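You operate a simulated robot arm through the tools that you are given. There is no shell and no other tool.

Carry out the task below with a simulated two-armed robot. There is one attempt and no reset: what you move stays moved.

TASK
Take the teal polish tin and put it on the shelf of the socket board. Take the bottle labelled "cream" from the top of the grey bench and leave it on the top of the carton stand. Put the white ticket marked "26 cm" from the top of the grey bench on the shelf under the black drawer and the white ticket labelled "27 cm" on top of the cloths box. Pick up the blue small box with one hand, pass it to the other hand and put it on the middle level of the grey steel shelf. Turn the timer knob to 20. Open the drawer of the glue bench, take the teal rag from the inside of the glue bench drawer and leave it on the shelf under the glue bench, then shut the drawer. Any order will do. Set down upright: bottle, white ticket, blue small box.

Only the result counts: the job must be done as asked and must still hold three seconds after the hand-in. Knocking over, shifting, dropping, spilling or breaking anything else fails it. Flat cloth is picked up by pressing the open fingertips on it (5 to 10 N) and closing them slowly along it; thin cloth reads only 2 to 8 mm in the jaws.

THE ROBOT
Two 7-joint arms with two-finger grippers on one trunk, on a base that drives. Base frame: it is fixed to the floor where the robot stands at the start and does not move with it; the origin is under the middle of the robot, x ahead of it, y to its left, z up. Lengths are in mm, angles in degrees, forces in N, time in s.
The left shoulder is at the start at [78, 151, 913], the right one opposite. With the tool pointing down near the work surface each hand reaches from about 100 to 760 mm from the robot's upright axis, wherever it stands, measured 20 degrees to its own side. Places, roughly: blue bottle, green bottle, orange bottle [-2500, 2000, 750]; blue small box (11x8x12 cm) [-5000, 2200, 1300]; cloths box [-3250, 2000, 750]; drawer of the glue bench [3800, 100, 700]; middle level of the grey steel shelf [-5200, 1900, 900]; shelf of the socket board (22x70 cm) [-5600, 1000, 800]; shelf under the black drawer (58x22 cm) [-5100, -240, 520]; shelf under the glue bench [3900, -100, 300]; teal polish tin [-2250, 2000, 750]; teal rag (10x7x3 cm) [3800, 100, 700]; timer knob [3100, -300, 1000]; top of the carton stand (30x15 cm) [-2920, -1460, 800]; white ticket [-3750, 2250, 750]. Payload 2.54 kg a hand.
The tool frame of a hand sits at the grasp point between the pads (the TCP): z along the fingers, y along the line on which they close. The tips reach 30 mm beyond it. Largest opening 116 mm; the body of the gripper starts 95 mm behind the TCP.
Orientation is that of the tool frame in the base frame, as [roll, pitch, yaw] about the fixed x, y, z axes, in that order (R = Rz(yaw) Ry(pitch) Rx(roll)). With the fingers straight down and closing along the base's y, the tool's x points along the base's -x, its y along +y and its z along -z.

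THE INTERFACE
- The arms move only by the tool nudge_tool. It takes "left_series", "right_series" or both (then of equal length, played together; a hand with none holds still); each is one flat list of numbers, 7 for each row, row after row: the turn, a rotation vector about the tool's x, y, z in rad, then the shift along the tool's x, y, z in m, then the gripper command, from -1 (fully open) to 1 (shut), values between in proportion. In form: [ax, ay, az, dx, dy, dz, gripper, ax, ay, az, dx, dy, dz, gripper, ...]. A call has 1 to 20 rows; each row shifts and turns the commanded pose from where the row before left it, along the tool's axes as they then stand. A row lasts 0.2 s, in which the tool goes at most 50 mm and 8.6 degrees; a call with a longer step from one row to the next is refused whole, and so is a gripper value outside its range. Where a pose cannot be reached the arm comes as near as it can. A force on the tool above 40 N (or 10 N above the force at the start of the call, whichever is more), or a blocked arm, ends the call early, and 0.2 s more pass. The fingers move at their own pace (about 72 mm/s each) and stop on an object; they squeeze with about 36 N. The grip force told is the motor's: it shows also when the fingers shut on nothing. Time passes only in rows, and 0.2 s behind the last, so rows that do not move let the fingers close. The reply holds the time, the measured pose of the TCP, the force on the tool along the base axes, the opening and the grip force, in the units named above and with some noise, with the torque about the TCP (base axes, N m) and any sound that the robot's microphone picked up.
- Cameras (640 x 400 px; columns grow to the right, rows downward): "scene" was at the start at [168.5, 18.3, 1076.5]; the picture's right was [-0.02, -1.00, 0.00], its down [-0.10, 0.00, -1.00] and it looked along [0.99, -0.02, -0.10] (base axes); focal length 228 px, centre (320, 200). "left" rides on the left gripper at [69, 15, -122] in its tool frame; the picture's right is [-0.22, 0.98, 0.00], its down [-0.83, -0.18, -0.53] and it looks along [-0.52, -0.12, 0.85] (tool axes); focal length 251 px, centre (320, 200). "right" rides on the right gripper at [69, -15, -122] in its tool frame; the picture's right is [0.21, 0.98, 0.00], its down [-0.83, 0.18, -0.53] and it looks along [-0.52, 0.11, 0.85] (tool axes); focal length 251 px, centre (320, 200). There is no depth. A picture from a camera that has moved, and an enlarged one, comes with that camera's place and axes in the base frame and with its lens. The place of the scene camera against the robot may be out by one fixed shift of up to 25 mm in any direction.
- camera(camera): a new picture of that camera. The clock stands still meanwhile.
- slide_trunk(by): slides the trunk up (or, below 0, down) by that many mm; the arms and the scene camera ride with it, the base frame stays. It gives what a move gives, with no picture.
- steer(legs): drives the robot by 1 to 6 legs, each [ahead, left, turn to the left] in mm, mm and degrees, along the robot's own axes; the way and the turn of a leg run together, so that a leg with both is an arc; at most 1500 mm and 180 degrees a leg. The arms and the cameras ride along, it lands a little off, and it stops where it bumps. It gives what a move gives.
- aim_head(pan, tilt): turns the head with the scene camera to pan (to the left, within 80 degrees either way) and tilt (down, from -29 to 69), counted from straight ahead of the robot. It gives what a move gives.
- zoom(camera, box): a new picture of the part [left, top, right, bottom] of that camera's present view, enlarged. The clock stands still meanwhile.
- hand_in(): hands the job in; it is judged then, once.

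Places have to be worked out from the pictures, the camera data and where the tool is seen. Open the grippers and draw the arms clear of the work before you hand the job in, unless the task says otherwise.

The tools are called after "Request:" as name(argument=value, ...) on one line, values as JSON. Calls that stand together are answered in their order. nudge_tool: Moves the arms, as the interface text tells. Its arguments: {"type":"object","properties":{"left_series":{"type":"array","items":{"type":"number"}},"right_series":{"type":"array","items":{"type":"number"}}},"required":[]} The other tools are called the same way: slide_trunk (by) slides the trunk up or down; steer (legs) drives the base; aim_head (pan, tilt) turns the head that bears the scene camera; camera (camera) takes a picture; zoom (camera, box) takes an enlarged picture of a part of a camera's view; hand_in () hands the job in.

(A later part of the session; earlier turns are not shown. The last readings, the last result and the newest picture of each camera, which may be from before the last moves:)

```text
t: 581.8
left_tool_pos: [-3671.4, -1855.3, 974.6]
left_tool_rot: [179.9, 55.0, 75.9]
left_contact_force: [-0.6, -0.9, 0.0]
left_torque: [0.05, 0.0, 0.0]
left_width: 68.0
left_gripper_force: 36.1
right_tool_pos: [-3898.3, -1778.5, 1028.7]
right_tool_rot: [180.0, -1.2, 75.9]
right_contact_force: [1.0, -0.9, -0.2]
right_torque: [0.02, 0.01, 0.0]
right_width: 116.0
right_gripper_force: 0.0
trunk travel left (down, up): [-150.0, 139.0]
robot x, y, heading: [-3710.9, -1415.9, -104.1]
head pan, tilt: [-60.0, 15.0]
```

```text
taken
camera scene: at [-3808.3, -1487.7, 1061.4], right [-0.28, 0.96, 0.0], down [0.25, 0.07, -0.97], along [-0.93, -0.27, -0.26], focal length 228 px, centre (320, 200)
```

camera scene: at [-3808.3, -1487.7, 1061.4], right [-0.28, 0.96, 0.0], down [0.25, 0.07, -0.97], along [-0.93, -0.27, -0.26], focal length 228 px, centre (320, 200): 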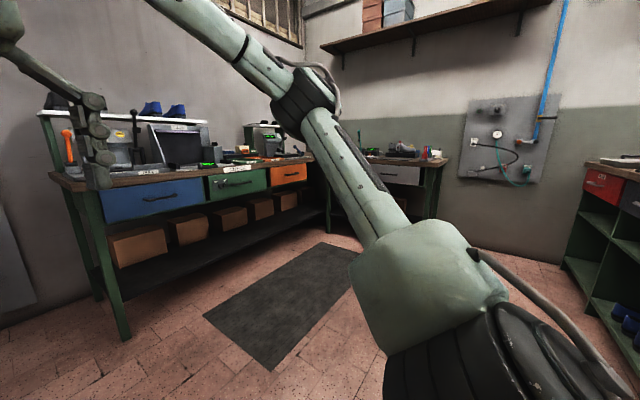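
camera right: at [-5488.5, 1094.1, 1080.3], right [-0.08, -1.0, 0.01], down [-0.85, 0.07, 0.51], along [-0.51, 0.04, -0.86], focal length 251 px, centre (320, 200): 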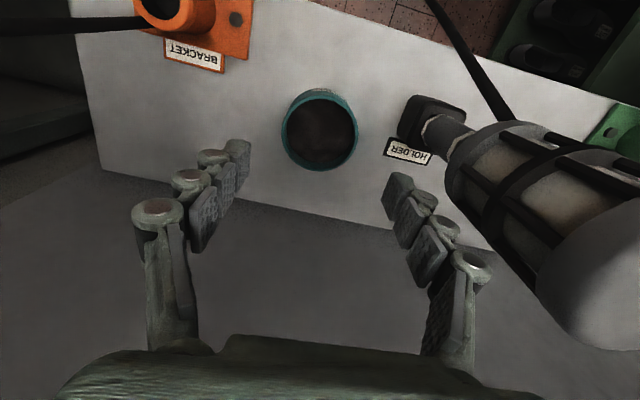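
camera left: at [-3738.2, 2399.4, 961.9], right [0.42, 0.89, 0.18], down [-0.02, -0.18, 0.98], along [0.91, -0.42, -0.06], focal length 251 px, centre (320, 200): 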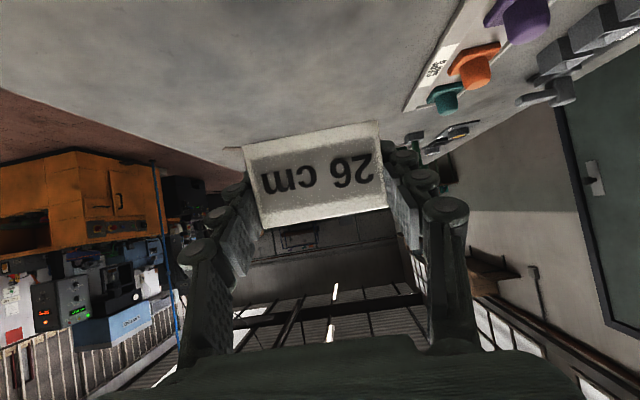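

The counter's south side appears at the right edge: a red drawer and a black one next to it. I pan further.

Request:
aim_head(pan=-80, tilt=18)

Request:
camera(camera="scene")

Request:
zoom(camera="scene", box=[440, 130, 640, 380])

```text
t: 582.6
left_tool_pos: [-3670.8, -1854.7, 971.8]
left_tool_rot: [179.9, 55.0, 75.9]
left_contact_force: [0.0, -0.6, -0.5]
left_torque: [0.01, 0.01, 0.0]
left_width: 68.2
left_gripper_force: 35.6
right_tool_pos: [-3898.3, -1779.9, 1028.9]
right_tool_rot: [-180.0, -1.3, 75.9]
right_contact_force: [-0.2, 0.3, -0.7]
right_torque: [0.02, 0.03, -0.01]
right_width: 115.9
right_gripper_force: 0.1
trunk travel left (down, up): [-150.0, 139.0]
robot x, y, heading: [-3713.0, -1417.3, -103.8]
head pan, tilt: [-80.0, 18.0]
```

```text
taken
camera scene: at [-3811.7, -1455.5, 1056.5], right [0.07, 1.0, 0.0], down [0.31, -0.02, -0.95], along [-0.95, 0.06, -0.31], focal length 228 px, centre (320, 200)
```

scene: 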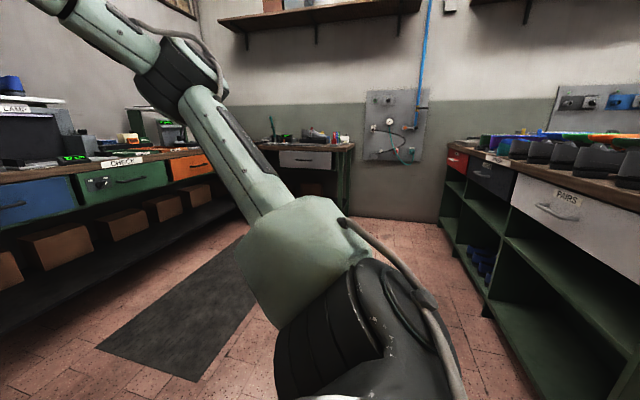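

```text
1.60 times, centred on (540, 255) of scene
camera zoom: at [-3811.7, -1455.5, 1056.5], right [0.07, 1.0, 0.0], down [0.31, -0.02, -0.95], along [-0.95, 0.06, -0.31], focal length 366 px, centre (-32, 112)
```

zoom: 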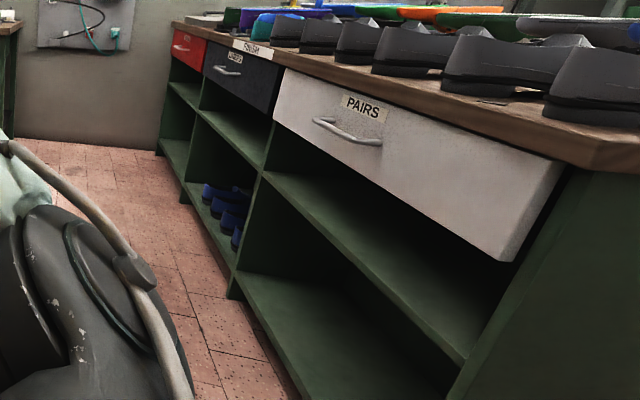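

The counter's south side has PAIRS (white), then a black drawer, then a red one, each over a middle shelf. I strafe west to be in front of the black drawer and turn to face it.

Request:
steer(legs=[[0, -800, 0], [0, -740, 0], [0, 0, 177]])

Request:
aim_head(pan=0, tilt=30)

Request:
camera(camera="scene")

```text
t: 605.3
left_tool_pos: [-5244.2, -618.8, 972.3]
left_tool_rot: [179.9, 55.0, -103.9]
left_contact_force: [-0.9, -0.1, -0.2]
left_torque: [-0.04, -0.01, 0.0]
left_width: 67.9
left_gripper_force: 36.5
right_tool_pos: [-5017.3, -693.4, 1029.2]
right_tool_rot: [179.9, -1.2, -103.9]
right_contact_force: [-0.5, 0.3, 0.9]
right_torque: [0.02, -0.03, 0.02]
right_width: 116.2
right_gripper_force: 0.1
trunk travel left (down, up): [-150.0, 139.0]
robot x, y, heading: [-5200.0, -1061.2, 76.4]
head pan, tilt: [-80.0, 18.0]
```

```text
t: 606.9
left_tool_pos: [-5244.7, -618.5, 972.3]
left_tool_rot: [-179.9, 54.9, -103.6]
left_contact_force: [-0.5, -0.5, 0.1]
left_torque: [-0.01, 0.02, -0.03]
left_width: 68.2
left_gripper_force: 35.5
right_tool_pos: [-5017.4, -692.7, 1029.7]
right_tool_rot: [180.0, -1.3, -103.9]
right_contact_force: [0.5, 0.2, -0.1]
right_torque: [-0.04, -0.01, 0.02]
right_width: 116.2
right_gripper_force: 0.0
trunk travel left (down, up): [-150.0, 139.0]
robot x, y, heading: [-5202.8, -1059.3, 76.3]
head pan, tilt: [0.0, 30.0]
```

```text
taken
camera scene: at [-5148.8, -884.8, 1038.5], right [0.95, -0.32, 0.0], down [-0.16, -0.46, -0.87], along [0.28, 0.83, -0.49], focal length 228 px, centre (320, 200)
```

scene: 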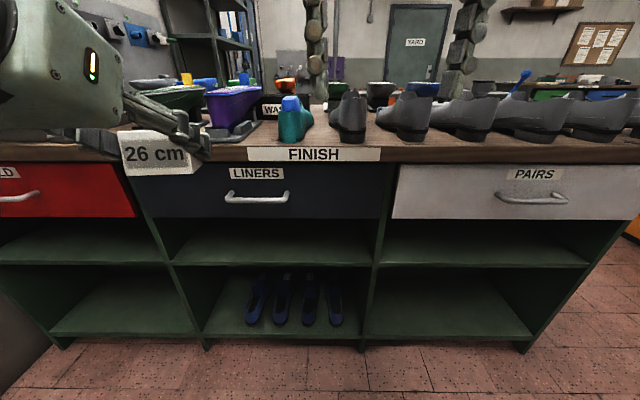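

The black LINERS drawer's shelf is empty; its front edge is ≈ e2 -1824 at z≈520 with ~175 mm headroom. I square up, lower the trunk and bring the ticket down to shelf height in front.

Request:
steer(legs=[[0, 0, -3.2]])

Request:
slide_trunk(by=-150)

Request:
nudge_tool(left_series=[0, 0, 0, 0.0296, 0, 0.0206, 1, 0, 0, 0, 0.0296, 0, 0.0206, 1, 0, 0, 0, 0.0296, 0, 0.0206, 1, 0, 0, 0, 0.0296, 0, 0.0206, 1, 0, 0, 0, 0.0296, 0, 0.0206, 1])

Request:
camera(camera="scene")

Request:
camera(camera="left")

```text
t: 607.7
left_tool_pos: [-5219.9, -616.7, 971.5]
left_tool_rot: [-179.9, 55.0, -106.9]
left_contact_force: [-0.7, 0.1, -1.4]
left_torque: [0.04, 0.01, 0.03]
left_width: 68.1
left_gripper_force: 36.4
right_tool_pos: [-4997.4, -705.1, 1029.2]
right_tool_rot: [-180.0, -1.3, -107.1]
right_contact_force: [-0.1, -0.3, 0.2]
right_torque: [-0.02, -0.02, -0.01]
right_width: 115.8
right_gripper_force: 0.1
trunk travel left (down, up): [-150.0, 139.0]
robot x, y, heading: [-5204.4, -1057.5, 73.1]
head pan, tilt: [0.0, 30.0]
```

```text
t: 609.5
left_tool_pos: [-5221.1, -616.6, 824.4]
left_tool_rot: [-179.8, 54.9, -106.7]
left_contact_force: [0.2, -0.1, -0.3]
left_torque: [0.02, -0.03, 0.03]
left_width: 68.2
left_gripper_force: 36.0
right_tool_pos: [-4997.1, -705.0, 879.5]
right_tool_rot: [-179.9, -1.4, -107.0]
right_contact_force: [0.2, 0.3, 0.3]
right_torque: [0.01, 0.03, 0.02]
right_width: 115.9
right_gripper_force: 0.2
trunk travel left (down, up): [0.0, 289.0]
robot x, y, heading: [-5199.0, -1057.3, 73.2]
head pan, tilt: [0.0, 30.0]
```

```text
t: 610.6
left_tool_pos: [-5163.8, -558.4, 695.2]
left_tool_rot: [-179.9, 55.0, -106.8]
left_contact_force: [0.5, 0.1, -0.3]
left_torque: [0.0, 0.0, 0.02]
left_width: 67.9
left_gripper_force: 36.1
left hand out of reach, approached as far as the arm can: row 1, 2, 3, 4, 5
right_tool_pos: [-4998.1, -703.8, 879.6]
right_tool_rot: [179.9, -1.4, -107.1]
right_contact_force: [-0.7, -0.2, -0.2]
right_torque: [0.01, 0.0, -0.03]
right_width: 115.9
right_gripper_force: 0.0
trunk travel left (down, up): [0.0, 289.0]
robot x, y, heading: [-5201.2, -1056.2, 73.1]
head pan, tilt: [0.0, 30.0]
```

```text
taken
camera scene: at [-5148.1, -885.3, 887.2], right [0.96, -0.29, 0.0], down [-0.14, -0.48, -0.87], along [0.25, 0.83, -0.5], focal length 228 px, centre (320, 200)
```

scene: 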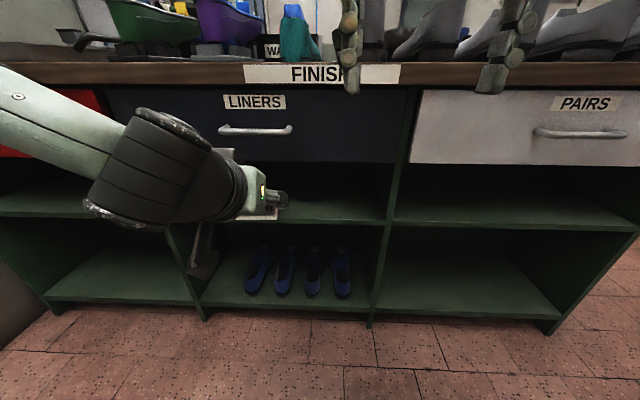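

```text
taken
camera left: at [-5220.0, -687.8, 710.8], right [-0.9, 0.4, 0.17], down [0.18, -0.02, 0.98], along [0.4, 0.92, -0.06], focal length 251 px, centre (320, 200)
```

left: 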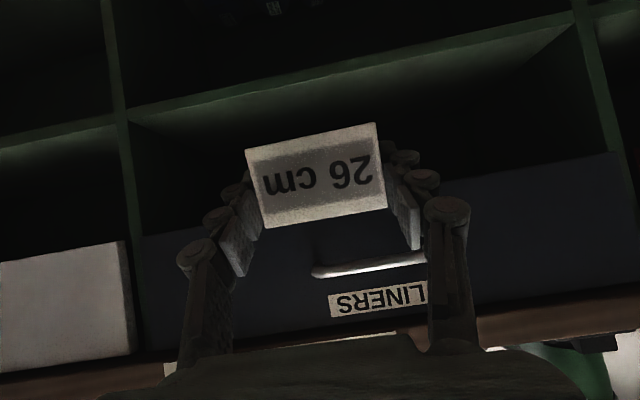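

I lower further while reaching a bit forward, then roll ahead 110 mm.

Request:
nudge_tool(left_series=[0, 0, 0, 0.0178, 0, 0.0327, 1, 0, 0, 0, 0.0178, 0, 0.0327, 1, 0, 0, 0, 0.0178, 0, 0.0327, 1])

Request:
steer(legs=[[100, 0, 0]])

Request:
camera(camera="left")

Request:
camera(camera="scene")

```text
t: 611.5
left_tool_pos: [-5149.8, -510.2, 597.8]
left_tool_rot: [-179.8, 55.2, -106.9]
left_contact_force: [0.5, -0.5, 0.4]
left_torque: [0.0, 0.03, 0.03]
left_width: 68.0
left_gripper_force: 36.1
right_tool_pos: [-4996.5, -704.6, 880.7]
right_tool_rot: [-180.0, -1.3, -107.1]
right_contact_force: [0.2, -0.1, 0.6]
right_torque: [0.04, 0.0, -0.04]
right_width: 116.1
right_gripper_force: 0.1
trunk travel left (down, up): [0.0, 289.0]
robot x, y, heading: [-5202.0, -1058.5, 73.4]
head pan, tilt: [0.0, 30.0]
```

```text
t: 612.6
left_tool_pos: [-5120.0, -414.9, 597.4]
left_tool_rot: [-179.9, 55.1, -107.0]
left_contact_force: [0.0, 0.7, 0.3]
left_torque: [0.01, -0.02, -0.02]
left_width: 68.1
left_gripper_force: 36.2
right_tool_pos: [-4967.6, -610.7, 879.6]
right_tool_rot: [-179.9, -1.3, -107.2]
right_contact_force: [-0.4, 0.6, 0.2]
right_torque: [0.02, 0.02, 0.02]
right_width: 116.3
right_gripper_force: 0.1
trunk travel left (down, up): [0.0, 289.0]
robot x, y, heading: [-5174.6, -959.2, 73.3]
head pan, tilt: [0.0, 30.0]
```

```text
taken
camera left: at [-5177.0, -545.1, 611.3], right [-0.9, 0.4, 0.17], down [0.18, -0.02, 0.98], along [0.4, 0.91, -0.06], focal length 251 px, centre (320, 200)
```

left: 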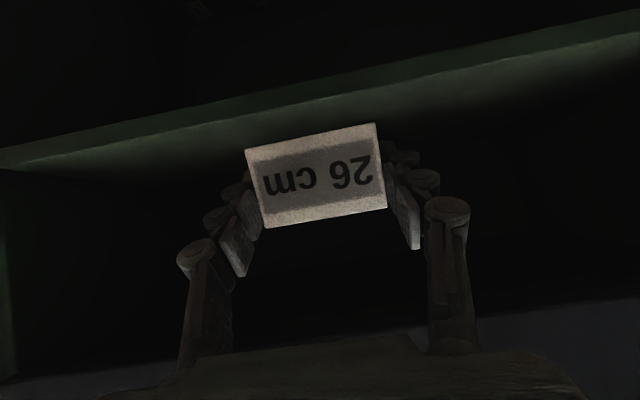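

```text
taken
camera scene: at [-5119.3, -791.3, 887.1], right [0.96, -0.29, 0.0], down [-0.15, -0.48, -0.87], along [0.25, 0.83, -0.5], focal length 228 px, centre (320, 200)
```

scene: 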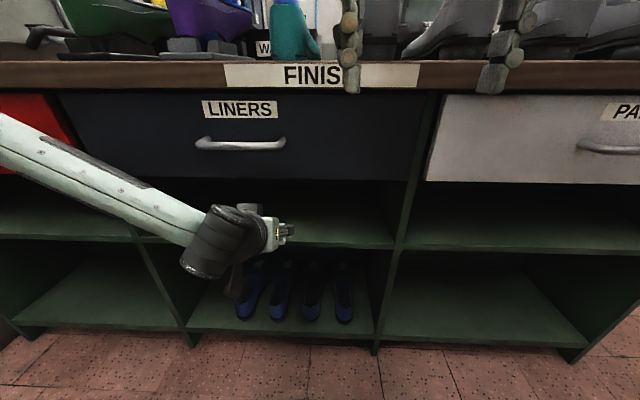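

The shelf edge measures z≈517. I slide the ticket in over the shelf (about 25 mm above it).

Request:
nudge_tool(left_series=[0, 0, 0, -0.0139, 0, 0.0276, 1, 0, 0, 0, -0.0139, 0, 0.0276, 1, 0, 0, 0, -0.0139, 0, 0.0276, 1, 0, 0, 0, -0.0139, 0, 0.0276, 1, 0, 0, 0, -0.0139, 0, 0.0276, 1])

Request:
zoom(camera="scene", box=[120, 130, 440, 330])

Request:
camera(camera="left")

```text
t: 613.7
left_tool_pos: [-5087.5, -293.1, 574.2]
left_tool_rot: [179.7, 53.9, -108.0]
left_contact_force: [0.7, -0.4, 0.1]
left_torque: [-0.02, 0.0, 0.02]
left_width: 68.0
left_gripper_force: 35.8
left hand out of reach, approached as far as the arm can: row 4, 5
right_tool_pos: [-4967.5, -610.2, 879.5]
right_tool_rot: [-179.9, -1.4, -107.2]
right_contact_force: [0.6, 0.0, 1.5]
right_torque: [0.0, -0.01, 0.02]
right_width: 115.8
right_gripper_force: 0.1
trunk travel left (down, up): [0.0, 289.0]
robot x, y, heading: [-5176.1, -963.5, 73.1]
head pan, tilt: [0.0, 30.0]
stopped in row 5 (left hand): the force on the tool passed its limit at 60 N (the readings are from after the stop); the commanded pose is now the measured one
```

```text
2.00 times, centred on (280, 230) of scene
camera zoom: at [-5119.4, -791.6, 887.2], right [0.96, -0.29, 0.0], down [-0.15, -0.48, -0.87], along [0.25, 0.83, -0.5], focal length 457 px, centre (400, 140)
```

zoom: 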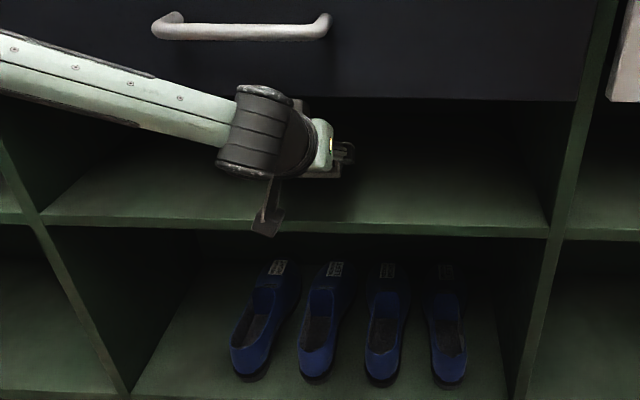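

```text
taken
camera left: at [-5145.9, -420.3, 590.9], right [-0.89, 0.42, 0.18], down [0.19, 0.0, 0.98], along [0.41, 0.91, -0.08], focal length 251 px, centre (320, 200)
```

left: 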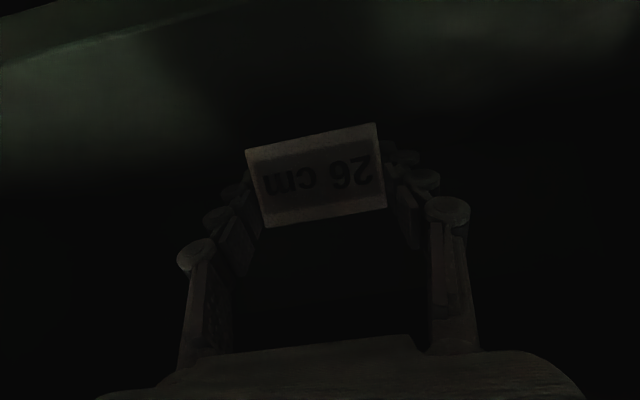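

A force spike stopped it near full stretch, but the ticket is fine and already ~59 mm inside the shelf. I roll the base 30 mm ahead to relax the arm, then lower.

Request:
steer(legs=[[30, 0, 0]])

Request:
nudge_tool(left_series=[0, 0, 0, 0.0066, 0, 0.0046, 1, 0, 0, 0, 0.0066, 0, 0.0046, 1, 0, 0, 0, 0, 0, 0, 1])

Request:
zoom(camera="scene", box=[120, 130, 440, 330])

```text
t: 614.6
left_tool_pos: [-5079.6, -263.7, 569.3]
left_tool_rot: [179.6, 53.5, -108.3]
left_contact_force: [4.9, -5.4, -25.7]
left_torque: [3.62, -0.36, 0.68]
left_width: 68.2
left_gripper_force: 36.0
right_tool_pos: [-4958.7, -581.4, 877.7]
right_tool_rot: [180.0, -1.6, -107.2]
right_contact_force: [-0.1, 0.1, -0.8]
right_torque: [0.0, -0.01, -0.02]
right_width: 116.1
right_gripper_force: 0.0
trunk travel left (down, up): [0.0, 289.0]
robot x, y, heading: [-5163.0, -935.5, 72.9]
head pan, tilt: [0.0, 30.0]
```

```text
t: 615.4
left_tool_pos: [-5086.9, -265.3, 560.2]
left_tool_rot: [179.7, 53.6, -108.3]
left_contact_force: [-0.4, 0.2, -0.4]
left_torque: [0.0, 0.0, -0.03]
left_width: 68.0
left_gripper_force: 36.3
left hand out of reach, approached as far as the arm can: row 1, 2
right_tool_pos: [-4958.4, -581.7, 879.7]
right_tool_rot: [-180.0, -1.4, -107.2]
right_contact_force: [1.1, 0.1, -1.0]
right_torque: [-0.01, 0.03, -0.01]
right_width: 116.2
right_gripper_force: 0.0
trunk travel left (down, up): [0.0, 289.0]
robot x, y, heading: [-5165.4, -936.0, 72.9]
head pan, tilt: [0.0, 30.0]
```

```text
2.00 times, centred on (280, 230) of scene
camera zoom: at [-5110.4, -762.7, 887.2], right [0.96, -0.29, 0.0], down [-0.15, -0.48, -0.87], along [0.25, 0.83, -0.5], focal length 457 px, centre (400, 140)
```

zoom: 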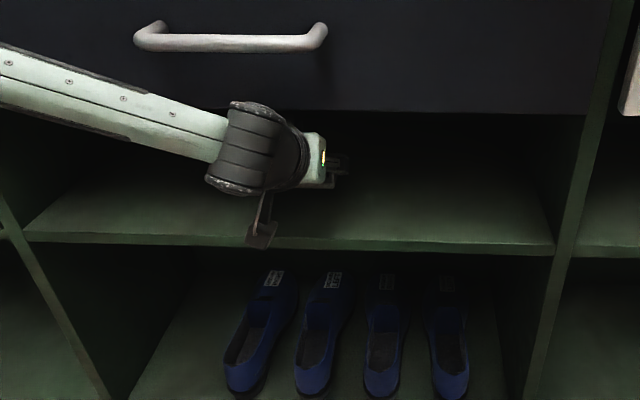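

The wrist top had brushed the drawer's underside; now free. The ticket is 86 mm inside the edge. I lower the last ~10 mm to contact.

Request:
nudge_tool(left_series=[0, 0, 0, 0.0041, 0, 0.0029, 1, 0, 0, 0, 0.0041, 0, 0.0029, 1, 0, 0, 0, 0, 0, 0, 1])

Request:
camera(camera="left")

```text
t: 616.2
left_tool_pos: [-5092.1, -266.4, 553.0]
left_tool_rot: [179.8, 53.6, -108.3]
left_contact_force: [-0.5, -0.4, -0.4]
left_torque: [-0.02, -0.01, 0.02]
left_width: 68.3
left_gripper_force: 35.5
left hand out of reach, approached as far as the arm can: row 2
right_tool_pos: [-4959.3, -581.9, 879.2]
right_tool_rot: [180.0, -1.4, -107.2]
right_contact_force: [0.1, -0.1, -0.4]
right_torque: [0.01, 0.02, -0.02]
right_width: 115.9
right_gripper_force: 0.0
trunk travel left (down, up): [0.0, 289.0]
robot x, y, heading: [-5164.3, -930.8, 72.8]
head pan, tilt: [0.0, 30.0]
```

```text
taken
camera left: at [-5150.4, -393.3, 570.3], right [-0.89, 0.42, 0.18], down [0.19, 0.0, 0.98], along [0.42, 0.91, -0.08], focal length 251 px, centre (320, 200)
```

left: 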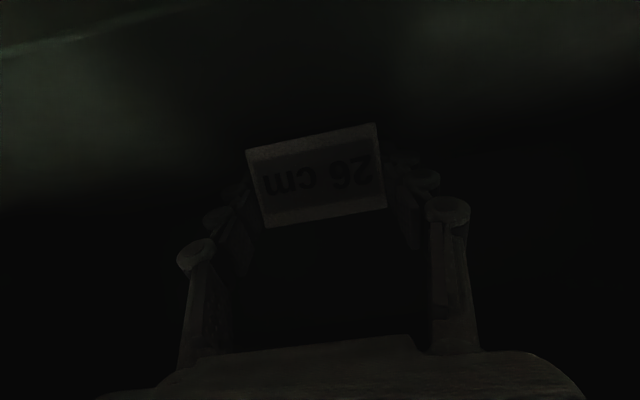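

Still free at 553. Continue down in 3 mm steps.

Request:
nudge_tool(left_series=[0, 0, 0, 0.0025, 0, 0.0018, 1, 0, 0, 0, 0.0025, 0, 0.0018, 1, 0, 0, 0, 0, 0, 0, 1])

Request:
nudge_tool(left_series=[0, 0, 0, 0.0025, 0, 0.0018, 1, 0, 0, 0, 0.0025, 0, 0.0018, 1, 0, 0, 0, 0, 0, 0, 1])

```text
t: 617.0
left_tool_pos: [-5094.5, -266.6, 547.8]
left_tool_rot: [179.7, 53.6, -108.4]
left_contact_force: [0.2, 0.7, 0.4]
left_torque: [0.03, -0.01, 0.03]
left_width: 68.2
left_gripper_force: 36.8
left hand out of reach, approached as far as the arm can: row 2
right_tool_pos: [-4958.8, -582.5, 879.7]
right_tool_rot: [180.0, -1.2, -107.2]
right_contact_force: [0.1, 1.4, -0.4]
right_torque: [0.0, 0.0, -0.01]
right_width: 115.9
right_gripper_force: 0.0
trunk travel left (down, up): [0.0, 289.0]
robot x, y, heading: [-5163.1, -935.6, 73.0]
head pan, tilt: [0.0, 30.0]
```

```text
t: 617.8
left_tool_pos: [-5095.8, -265.8, 547.1]
left_tool_rot: [179.7, 54.0, -108.1]
left_contact_force: [3.5, 0.5, 10.1]
left_torque: [0.15, -0.39, -0.04]
left_width: 68.1
left_gripper_force: 36.6
left hand out of reach, approached as far as the arm can: row 2
right_tool_pos: [-4957.4, -582.5, 880.3]
right_tool_rot: [-179.9, -1.3, -107.3]
right_contact_force: [0.1, 0.0, 0.5]
right_torque: [0.04, -0.04, -0.05]
right_width: 115.9
right_gripper_force: 0.0
trunk travel left (down, up): [0.0, 289.0]
robot x, y, heading: [-5165.8, -933.4, 73.1]
head pan, tilt: [0.0, 30.0]
```

Contact. I open the fingers slowly and check that the ticket stands.

Request:
nudge_tool(left_series=[0, 0, 0, 0, 0, 0, 0.3, 0, 0, 0, 0, 0, 0, 0, 0, 0, 0, 0, 0, 0, -0.3, 0, 0, 0, 0, 0, 0, -0.6, 0, 0, 0, 0, 0, 0, -0.6])

Request:
camera(camera="left")

```text
t: 619.0
left_tool_pos: [-5097.7, -266.4, 544.0]
left_tool_rot: [179.6, 53.5, -108.4]
left_contact_force: [-0.3, -0.3, -0.7]
left_torque: [0.0, 0.0, -0.02]
left_width: 92.8
left_gripper_force: 0.1
right_tool_pos: [-4958.8, -582.1, 879.2]
right_tool_rot: [180.0, -1.4, -107.2]
right_contact_force: [-0.6, -0.5, 0.5]
right_torque: [0.02, 0.0, -0.01]
right_width: 116.1
right_gripper_force: 0.1
trunk travel left (down, up): [0.0, 289.0]
robot x, y, heading: [-5164.1, -934.6, 72.9]
head pan, tilt: [0.0, 30.0]
```

```text
taken
camera left: at [-5156.0, -394.6, 561.4], right [-0.89, 0.42, 0.18], down [0.2, 0.0, 0.98], along [0.41, 0.91, -0.08], focal length 251 px, centre (320, 200)
```

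left: 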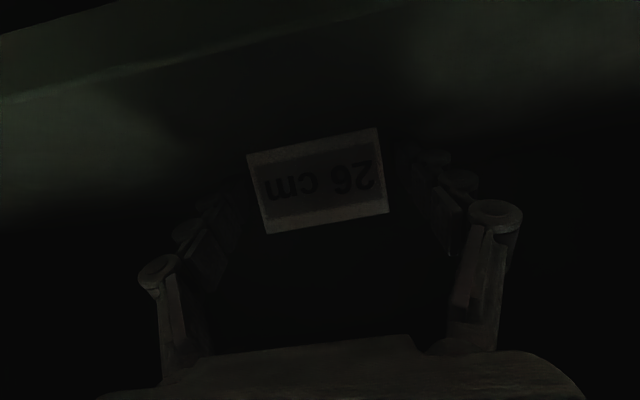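

The ticket stands on the shelf. I lift 6 mm and reverse the base straight out.

Request:
nudge_tool(left_series=[0, 0, 0, -0.0049, 0, -0.0035, -0.6, 0, 0, 0, 0, 0, 0, -0.6])

Request:
steer(legs=[[-300, 0, 0]])

Request:
camera(camera="left")

Request:
zoom(camera="scene", box=[160, 120, 420, 300])

```text
t: 619.6
left_tool_pos: [-5097.8, -266.0, 551.0]
left_tool_rot: [179.5, 53.6, -108.3]
left_contact_force: [0.3, 0.4, -0.4]
left_torque: [0.01, -0.01, 0.0]
left_width: 93.1
left_gripper_force: 0.0
right_tool_pos: [-4958.1, -582.5, 879.5]
right_tool_rot: [180.0, -1.3, -107.2]
right_contact_force: [0.5, 0.4, -0.3]
right_torque: [-0.04, 0.01, -0.03]
right_width: 116.0
right_gripper_force: 0.1
trunk travel left (down, up): [0.0, 289.0]
robot x, y, heading: [-5164.0, -931.7, 73.0]
head pan, tilt: [0.0, 30.0]
```

```text
t: 621.6
left_tool_pos: [-5185.9, -553.3, 550.3]
left_tool_rot: [179.5, 53.5, -108.2]
left_contact_force: [0.6, -0.9, 0.4]
left_torque: [-0.02, 0.0, -0.01]
left_width: 92.8
left_gripper_force: 0.0
right_tool_pos: [-5046.8, -868.1, 878.3]
right_tool_rot: [180.0, -1.4, -107.2]
right_contact_force: [0.0, 0.4, -0.6]
right_torque: [-0.01, 0.02, -0.04]
right_width: 116.0
right_gripper_force: 0.2
trunk travel left (down, up): [0.0, 289.0]
robot x, y, heading: [-5251.6, -1224.1, 72.9]
head pan, tilt: [0.0, 30.0]
```

```text
taken
camera left: at [-5243.5, -680.9, 567.9], right [-0.89, 0.42, 0.18], down [0.2, 0.0, 0.98], along [0.41, 0.91, -0.08], focal length 251 px, centre (320, 200)
```

left: 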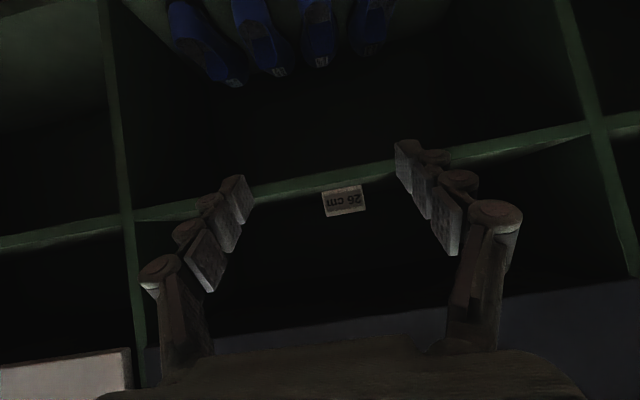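

```text
2.22 times, centred on (290, 210) of scene
camera zoom: at [-5197.9, -1049.4, 887.2], right [0.96, -0.29, 0.0], down [-0.15, -0.48, -0.87], along [0.25, 0.83, -0.5], focal length 508 px, centre (387, 178)
```

zoom: 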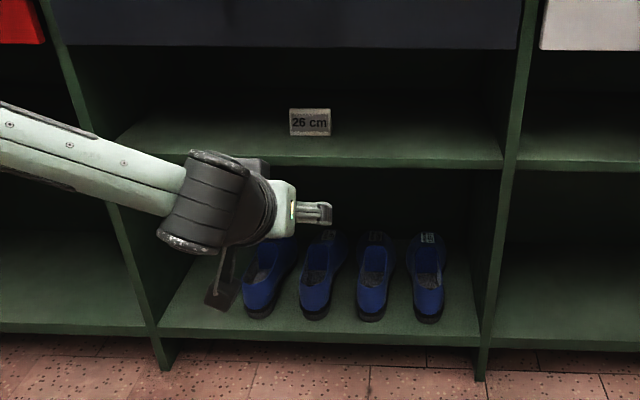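

26 cm stands upright on the shelf under the black drawer. Now I restore the left arm and trunk for travel to the steel shelf.

Request:
slide_trunk(by=150)

Request:
nudge_tool(left_series=[0, 0, 0, -0.0329, 0, -0.0228, -1, 0, 0, 0, -0.0329, 0, -0.0228, -1, 0, 0, 0, -0.0329, 0, -0.0228, -1, 0, 0, 0, -0.0329, 0, -0.0228, -1, 0, 0.133, 0, 0.015, 0.01, -0.01, -1, 0, 0.133, 0, 0.02, 0.01, -0.01, -1, 0, 0.133, 0, 0.02, 0.01, 0, -1, 0, 0.133, 0, 0.02, 0.01, 0, -1, 0, 0.133, 0, 0.02, 0.01, 0, -1, 0, 0.133, 0, 0.02, 0.01, 0, -1, 0, 0.133, 0, 0.02, 0.01, -0.01, -1, 0, 0, 0, 0.03, 0, -0.03, -1, 0, 0, 0, 0.02, 0, -0.04, -1, 0, 0, 0, 0.01, 0, -0.04, -1])

Request:
aim_head(pan=-40, tilt=10)

Request:
camera(camera="scene")

```text
t: 623.4
left_tool_pos: [-5184.7, -552.7, 699.7]
left_tool_rot: [179.5, 53.5, -108.3]
left_contact_force: [0.5, 0.1, -0.3]
left_torque: [0.04, 0.03, -0.02]
left_width: 92.8
left_gripper_force: 0.0
right_tool_pos: [-5045.7, -867.5, 1029.0]
right_tool_rot: [-180.0, -1.5, -107.2]
right_contact_force: [0.1, 0.0, -1.1]
right_torque: [-0.03, 0.02, -0.02]
right_width: 115.9
right_gripper_force: 0.1
trunk travel left (down, up): [-150.0, 139.0]
robot x, y, heading: [-5250.7, -1221.1, 72.9]
head pan, tilt: [0.0, 30.0]
```

```text
t: 626.4
left_tool_pos: [-5308.6, -708.6, 929.3]
left_tool_rot: [179.7, 0.2, -107.9]
left_contact_force: [1.0, 0.5, -0.2]
left_torque: [-0.01, -0.01, 0.0]
left_width: 116.2
left_gripper_force: 0.0
right_tool_pos: [-5045.5, -869.0, 1030.7]
right_tool_rot: [-179.9, -1.3, -107.2]
right_contact_force: [-0.3, -0.6, 0.8]
right_torque: [0.01, -0.01, -0.02]
right_width: 116.0
right_gripper_force: 0.1
trunk travel left (down, up): [-150.0, 139.0]
robot x, y, heading: [-5250.6, -1219.0, 73.2]
head pan, tilt: [0.0, 30.0]
```

```text
t: 627.5
left_tool_pos: [-5307.6, -707.5, 928.9]
left_tool_rot: [179.7, 0.3, -107.9]
left_contact_force: [-1.0, -0.4, -0.4]
left_torque: [-0.03, 0.01, -0.03]
left_width: 116.1
left_gripper_force: 0.0
right_tool_pos: [-5046.0, -869.9, 1029.2]
right_tool_rot: [179.9, -1.3, -107.1]
right_contact_force: [1.0, 0.1, -0.1]
right_torque: [-0.01, 0.0, 0.02]
right_width: 116.0
right_gripper_force: 0.0
trunk travel left (down, up): [-150.0, 139.0]
robot x, y, heading: [-5252.1, -1221.2, 73.2]
head pan, tilt: [-40.0, 10.0]
```

```text
taken
camera scene: at [-5146.3, -1085.2, 1069.5], right [0.55, -0.84, 0.0], down [-0.15, -0.1, -0.98], along [0.82, 0.54, -0.17], focal length 228 px, centre (320, 200)
```

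scene: 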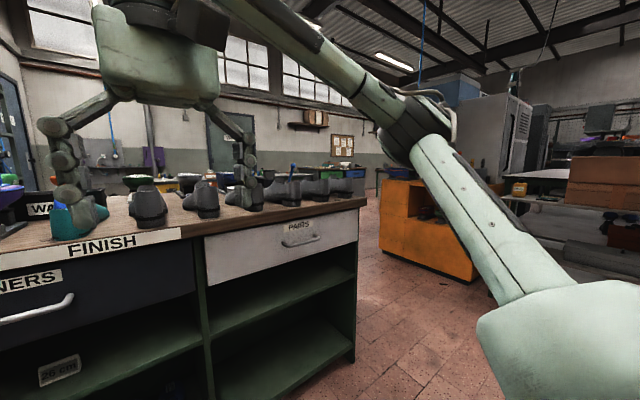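

I drive back round the counter's east end and north, then face west toward the steel shelf.

Request:
steer(legs=[[0, -1400, 0], [1350, 0, 0], [1350, 0, 0], [0, 0, 90], [950, 0, 0]])

Request:
aim_head(pan=-10, tilt=0)

Request:
camera(camera="scene")

```text
t: 662.4
left_tool_pos: [-4616.3, 1117.6, 928.2]
left_tool_rot: [179.7, 0.3, -14.9]
left_contact_force: [0.3, -0.5, 1.5]
left_torque: [0.0, 0.0, 0.0]
left_width: 116.1
left_gripper_force: 0.2
right_tool_pos: [-4469.6, 1387.5, 1028.5]
right_tool_rot: [-180.0, -1.4, -14.2]
right_contact_force: [0.6, 0.4, 0.0]
right_torque: [-0.01, 0.01, -0.02]
right_width: 116.2
right_gripper_force: 0.1
trunk travel left (down, up): [-150.0, 139.0]
robot x, y, heading: [-4108.1, 1199.5, 166.1]
head pan, tilt: [-40.0, 10.0]
```

```text
t: 663.3
left_tool_pos: [-4616.1, 1118.2, 929.4]
left_tool_rot: [179.7, 0.2, -15.0]
left_contact_force: [0.4, 0.5, 0.6]
left_torque: [-0.02, -0.02, -0.01]
left_width: 116.0
left_gripper_force: 0.1
right_tool_pos: [-4469.9, 1386.4, 1028.3]
right_tool_rot: [-180.0, -1.5, -14.2]
right_contact_force: [0.1, -0.4, 0.7]
right_torque: [-0.01, -0.01, 0.04]
right_width: 116.1
right_gripper_force: 0.0
trunk travel left (down, up): [-150.0, 139.0]
robot x, y, heading: [-4108.1, 1202.5, 165.9]
head pan, tilt: [-10.0, 0.0]
```

```text
taken
camera scene: at [-4246.1, 1273.0, 1085.5], right [0.41, 0.91, 0.0], down [0.0, 0.0, -1.0], along [-0.91, 0.41, 0.0], focal length 228 px, centre (320, 200)
```

scene: 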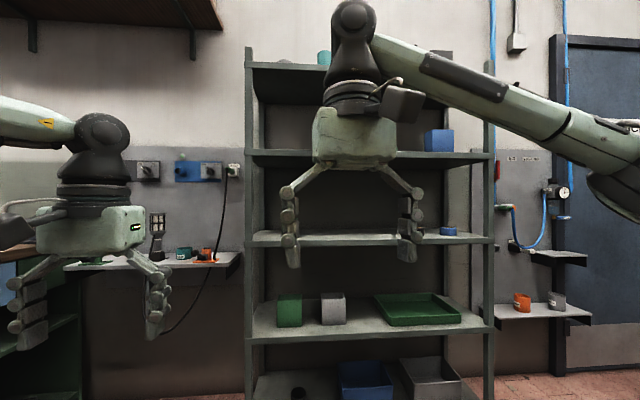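

The blue box stands on the second level at about (-4991, 2220), top-right of the shelf. I move in front of it, raise the trunk, and look.

Request:
steer(legs=[[0, -560, -3], [330, 0, 0]])

Request:
slide_trunk(by=135)

Request:
aim_head(pan=-15, tilt=-5)

Request:
camera(camera="scene")

```text
t: 671.0
left_tool_pos: [-4792.3, 1775.5, 928.9]
left_tool_rot: [179.6, 0.3, -17.4]
left_contact_force: [0.7, -0.5, 0.2]
left_torque: [0.0, 0.0, -0.01]
left_width: 115.8
left_gripper_force: 0.0
right_tool_pos: [-4632.3, 2038.2, 1028.9]
right_tool_rot: [-180.0, -1.4, -16.7]
right_contact_force: [-0.1, 0.1, -0.3]
right_torque: [0.0, -0.02, -0.01]
right_width: 115.9
right_gripper_force: 0.1
trunk travel left (down, up): [-150.0, 139.0]
robot x, y, heading: [-4282.9, 1833.1, 163.5]
head pan, tilt: [-10.0, 0.0]
```

```text
t: 672.6
left_tool_pos: [-4792.1, 1774.6, 1063.2]
left_tool_rot: [179.7, 0.3, -17.4]
left_contact_force: [-0.3, -0.1, 0.8]
left_torque: [-0.03, -0.02, 0.0]
left_width: 116.1
left_gripper_force: 0.1
right_tool_pos: [-4632.1, 2038.5, 1163.3]
right_tool_rot: [179.9, -1.4, -16.7]
right_contact_force: [-0.3, 0.2, -0.1]
right_torque: [0.0, -0.03, 0.03]
right_width: 115.9
right_gripper_force: 0.1
trunk travel left (down, up): [-285.0, 4.0]
robot x, y, heading: [-4276.9, 1835.2, 163.5]
head pan, tilt: [-10.0, 0.0]
```

```text
t: 673.3
left_tool_pos: [-4792.1, 1775.5, 1064.6]
left_tool_rot: [179.7, 0.4, -17.3]
left_contact_force: [-0.9, 0.2, 0.2]
left_torque: [0.0, 0.01, 0.0]
left_width: 116.2
left_gripper_force: 0.0
right_tool_pos: [-4633.0, 2037.4, 1164.2]
right_tool_rot: [180.0, -1.3, -16.6]
right_contact_force: [0.2, -0.3, 0.6]
right_torque: [0.02, -0.01, 0.01]
right_width: 116.1
right_gripper_force: 0.0
trunk travel left (down, up): [-285.0, 4.0]
robot x, y, heading: [-4281.1, 1833.3, 163.6]
head pan, tilt: [-15.0, -5.0]
```

```text
taken
camera scene: at [-4409.9, 1919.6, 1228.2], right [0.52, 0.85, 0.0], down [-0.07, 0.05, -1.0], along [-0.85, 0.52, 0.09], focal length 228 px, centre (320, 200)
```

scene: 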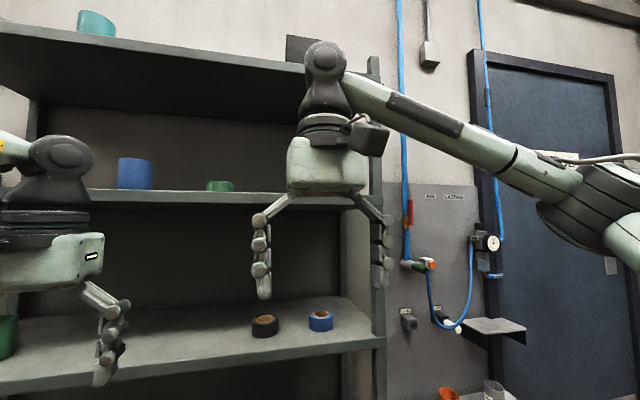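

My hand hides the box. I extend the right hand forward/up and pitch it horizontal to look at the box with its own camera.

Request:
nudge_tool(right_series=[0, 0, 0, -0.031, -0.012, -0.03, -1, 0, 0, 0, -0.031, -0.012, -0.03, -1, 0, 0, 0, -0.031, -0.012, -0.03, -1, 0, 0, 0, -0.031, -0.012, -0.03, -1, 0, 0, 0, -0.031, -0.012, -0.03, -1, 0, -0.1428, 0, 0, 0, 0, -1, 0, -0.1428, 0, 0, 0, 0, -1, 0, -0.1428, 0, 0, 0, 0, -1, 0, -0.1428, 0, 0, 0, 0, -1, 0, -0.1428, 0, 0, 0, 0, -1, 0, -0.1428, 0, 0, 0, 0, -1, 0, -0.1428, 0, 0, 0, 0, -1, 0, -0.1428, 0, 0, 0, 0, -1, 0, -0.1428, 0, 0, 0, 0, -1, 0, -0.1428, 0, 0, 0, 0, -1])

Request:
camera(camera="right")

Request:
camera(camera="scene")

```text
t: 676.5
left_tool_pos: [-4791.7, 1776.7, 1063.7]
left_tool_rot: [179.7, 0.3, -17.3]
left_contact_force: [-0.5, 0.4, 0.1]
left_torque: [0.0, -0.02, -0.02]
left_width: 116.2
left_gripper_force: 0.1
right_tool_pos: [-4747.6, 2135.3, 1272.9]
right_tool_rot: [179.3, 80.6, -17.4]
right_contact_force: [-0.2, 0.1, 0.1]
right_torque: [-0.01, 0.03, 0.04]
right_width: 116.2
right_gripper_force: 0.1
right hand out of reach, approached as far as the arm can: row 5
trunk travel left (down, up): [-285.0, 4.0]
robot x, y, heading: [-4277.3, 1837.0, 163.4]
head pan, tilt: [-15.0, -5.0]
```

```text
taken
camera right: at [-4617.9, 2111.1, 1224.7], right [-0.25, -0.95, -0.21], down [0.32, -0.28, 0.9], along [-0.91, 0.15, 0.38], focal length 251 px, centre (320, 200)
```

right: 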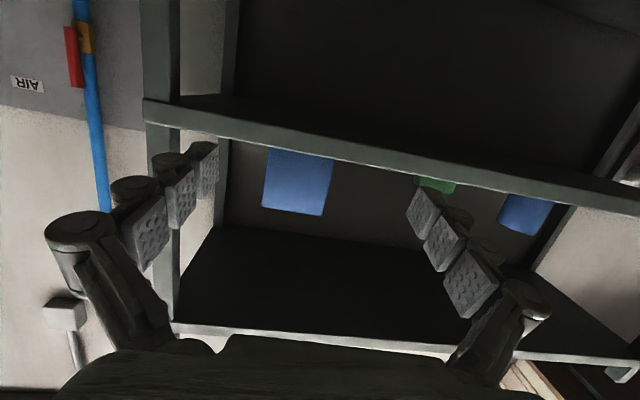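

```text
taken
camera scene: at [-4410.1, 1919.8, 1228.2], right [0.52, 0.85, 0.0], down [-0.07, 0.05, -1.0], along [-0.85, 0.52, 0.09], focal length 228 px, centre (320, 200)
```

scene: 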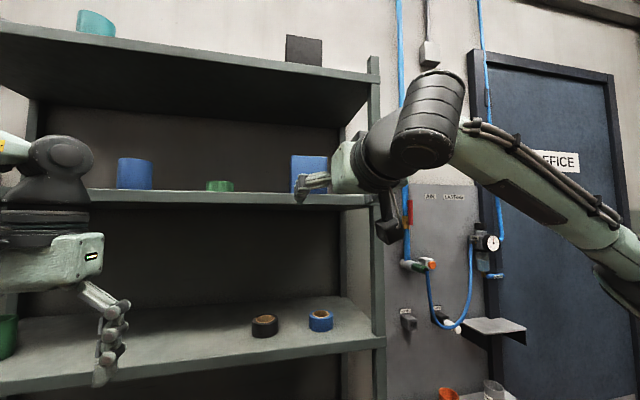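

The box's 11 cm face points at me, its top edge at ≈(-4985, 2212, 1412), level ≈1292. With 116 mm opening only ~3 mm per side remain, so I measure it closely.

Request:
zoom(camera="right", box=[230, 120, 370, 240])

Request:
zoom(camera="scene", box=[270, 130, 350, 220])

```text
3.33 times, centred on (300, 180) of right
camera zoom: at [-4617.9, 2111.1, 1224.7], right [-0.25, -0.95, -0.21], down [0.32, -0.28, 0.9], along [-0.91, 0.15, 0.38], focal length 838 px, centre (387, 267)
```

zoom: 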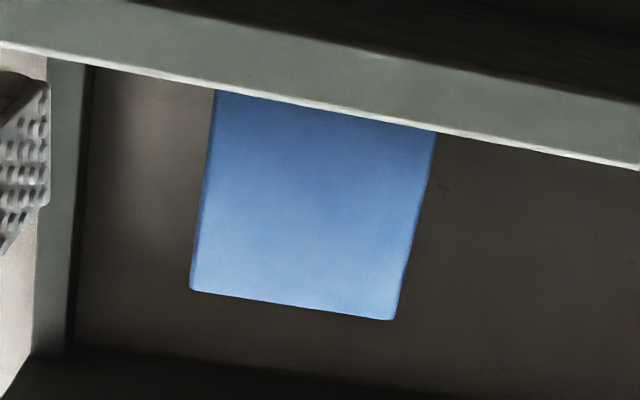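

```text
4.44 times, centred on (310, 175) of scene
camera zoom: at [-4410.1, 1919.8, 1228.2], right [0.52, 0.85, 0.0], down [-0.07, 0.05, -1.0], along [-0.85, 0.52, 0.09], focal length 1015 px, centre (364, 311)
```

zoom: 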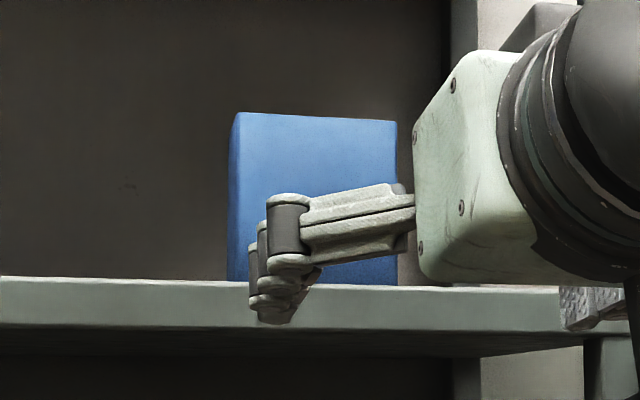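

Box centre is ~4 mm right of my tool axis and turned ~2.8°. I raise the hand to z≈1345, match the yaw, and roll the base 160 mm ahead; then I'll measure again.

Request:
nudge_tool(right_series=[0, 0, 0, -0.0355, 0, -0.006, -1, 0, 0, 0, -0.0355, 0, -0.006, -1, 0.049, 0, 0, 0, 0.008, 0, -1])

Request:
steer(legs=[[155, 0, 0]])

Request:
camera(camera="right")

Request:
zoom(camera="right", box=[220, 100, 420, 240])

```text
t: 677.3
left_tool_pos: [-4792.3, 1775.3, 1063.9]
left_tool_rot: [179.8, 0.4, -17.4]
left_contact_force: [-0.9, -1.0, 0.4]
left_torque: [0.02, 0.04, -0.03]
left_width: 116.2
left_gripper_force: 0.1
right_tool_pos: [-4751.7, 2127.2, 1343.0]
right_tool_rot: [-177.1, 80.4, -16.6]
right_contact_force: [-0.6, 0.2, -0.3]
right_torque: [-0.02, -0.01, -0.05]
right_width: 116.1
right_gripper_force: 0.1
trunk travel left (down, up): [-285.0, 4.0]
robot x, y, heading: [-4276.9, 1831.7, 163.6]
head pan, tilt: [-15.0, -5.0]
```

```text
t: 678.7
left_tool_pos: [-4942.1, 1819.1, 1063.4]
left_tool_rot: [179.7, 0.2, -17.3]
left_contact_force: [-0.2, 1.5, -0.7]
left_torque: [-0.06, 0.0, -0.02]
left_width: 116.1
left_gripper_force: 0.1
right_tool_pos: [-4900.7, 2170.9, 1342.2]
right_tool_rot: [-177.4, 80.4, -16.8]
right_contact_force: [-0.2, 0.8, -0.3]
right_torque: [-0.02, 0.01, 0.0]
right_width: 116.1
right_gripper_force: 0.0
trunk travel left (down, up): [-285.0, 4.0]
robot x, y, heading: [-4426.9, 1876.9, 163.8]
head pan, tilt: [-15.0, -5.0]
```

```text
taken
camera right: at [-4771.7, 2141.0, 1295.1], right [-0.29, -0.93, -0.22], down [0.3, -0.31, 0.9], along [-0.91, 0.19, 0.37], focal length 251 px, centre (320, 200)
```

right: 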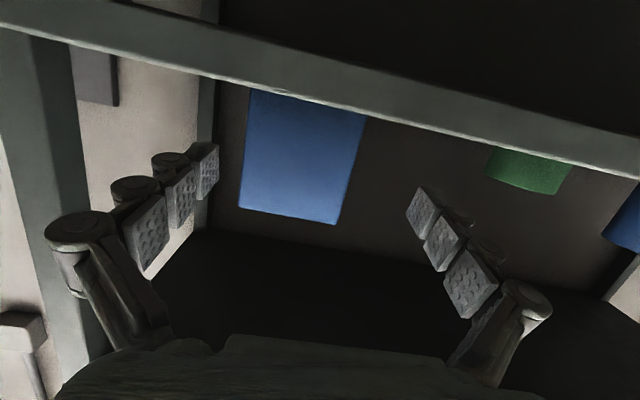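

```text
2.86 times, centred on (320, 170) of right
camera zoom: at [-4771.7, 2141.0, 1295.1], right [-0.29, -0.93, -0.22], down [0.3, -0.31, 0.9], along [-0.91, 0.19, 0.37], focal length 718 px, centre (320, 286)
```

zoom: 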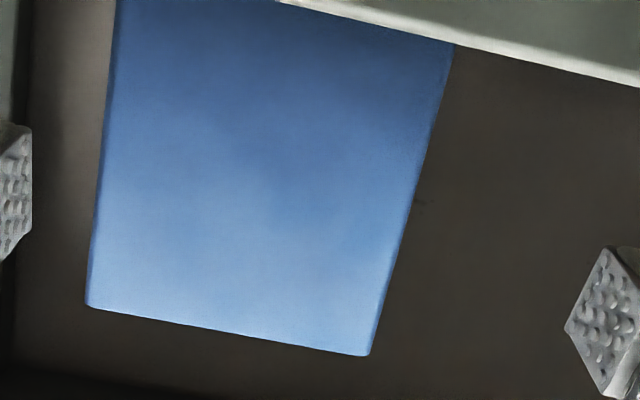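

Re-measured: box centre 15 mm to the right, yaw within 1°, face ≈110 mm ahead. I correct laterally and advance 65 mm.

Request:
nudge_tool(right_series=[0, 0, 0, 0, -0.015, 0, -1, 0, 0, 0, -0.0053, 0, 0.032, -1, 0, 0, 0, -0.0053, 0, 0.032, -1, 0, 0, 0, 0, 0, 0, -1])

Request:
camera(camera="right")

Request:
zoom(camera="right", box=[190, 80, 450, 260])

```text
t: 679.7
left_tool_pos: [-4939.8, 1817.3, 1064.3]
left_tool_rot: [179.7, 0.4, -17.3]
left_contact_force: [-0.5, 0.2, -0.4]
left_torque: [0.0, 0.02, 0.01]
left_width: 116.0
left_gripper_force: 0.2
right_tool_pos: [-4955.8, 2207.2, 1344.8]
right_tool_rot: [-177.4, 80.5, -16.8]
right_contact_force: [-0.4, -0.4, -0.7]
right_torque: [0.02, -0.01, 0.0]
right_width: 116.0
right_gripper_force: 0.1
trunk travel left (down, up): [-285.0, 4.0]
robot x, y, heading: [-4428.8, 1879.0, 163.7]
head pan, tilt: [-15.0, -5.0]
```

```text
taken
camera right: at [-4825.8, 2177.8, 1296.5], right [-0.29, -0.93, -0.22], down [0.31, -0.31, 0.9], along [-0.91, 0.19, 0.37], focal length 251 px, centre (320, 200)
```

right: 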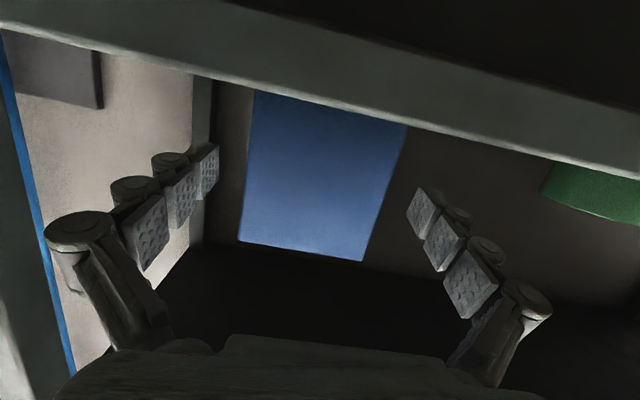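

```text
2.22 times, centred on (320, 170) of right
camera zoom: at [-4825.8, 2177.8, 1296.5], right [-0.29, -0.93, -0.22], down [0.31, -0.31, 0.9], along [-0.91, 0.19, 0.37], focal length 559 px, centre (320, 267)
```

zoom: 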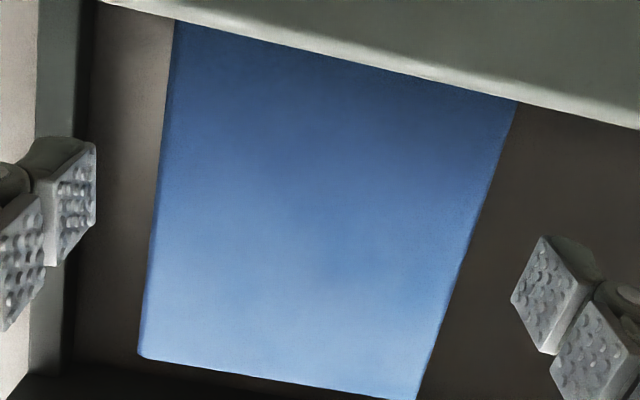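

Width confirmed ≈110 mm; centre now 2.4 mm left of axis, parallel. Tips sit ~38 mm before the face. I correct 2.4 mm and advance 32 mm, then inspect the clearances.

Request:
nudge_tool(right_series=[0, 0, 0, 0, 0.0024, 0, -1, 0, 0, 0, -0.0026, 0, 0.0158, -1, 0, 0, 0, -0.0026, 0, 0.0158, -1, 0, 0, 0, 0, 0, 0, -1])

Request:
camera(camera="right")

Request:
zoom(camera="right", box=[180, 100, 460, 290])

```text
t: 680.7
left_tool_pos: [-4941.6, 1818.4, 1063.9]
left_tool_rot: [179.8, 0.2, -17.3]
left_contact_force: [0.7, 0.2, -0.6]
left_torque: [0.03, 0.02, -0.01]
left_width: 116.0
left_gripper_force: 0.0
right_tool_pos: [-4986.5, 2215.9, 1343.7]
right_tool_rot: [-177.4, 80.4, -16.8]
right_contact_force: [0.1, -0.9, -0.5]
right_torque: [0.04, -0.02, -0.02]
right_width: 116.0
right_gripper_force: 0.1
trunk travel left (down, up): [-285.0, 4.0]
robot x, y, heading: [-4426.1, 1879.1, 163.6]
head pan, tilt: [-15.0, -5.0]
```

```text
taken
camera right: at [-4857.5, 2185.7, 1295.8], right [-0.29, -0.93, -0.22], down [0.31, -0.31, 0.9], along [-0.91, 0.19, 0.37], focal length 251 px, centre (320, 200)
```

right: 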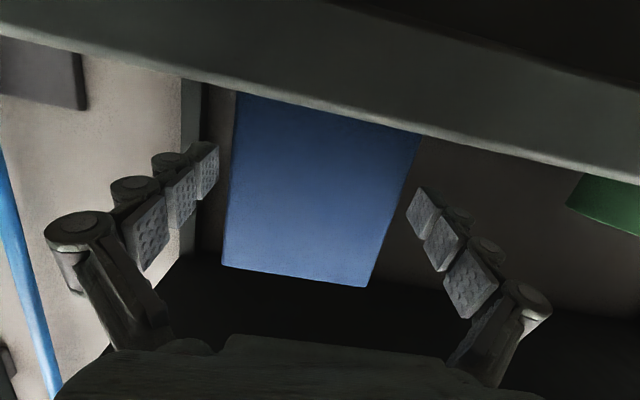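

```text
2.11 times, centred on (320, 195) of right
camera zoom: at [-4857.5, 2185.7, 1295.8], right [-0.29, -0.93, -0.22], down [0.31, -0.31, 0.9], along [-0.91, 0.19, 0.37], focal length 529 px, centre (320, 210)
```

zoom: 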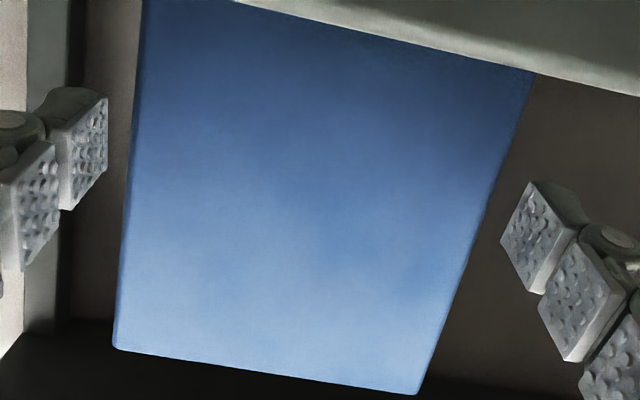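

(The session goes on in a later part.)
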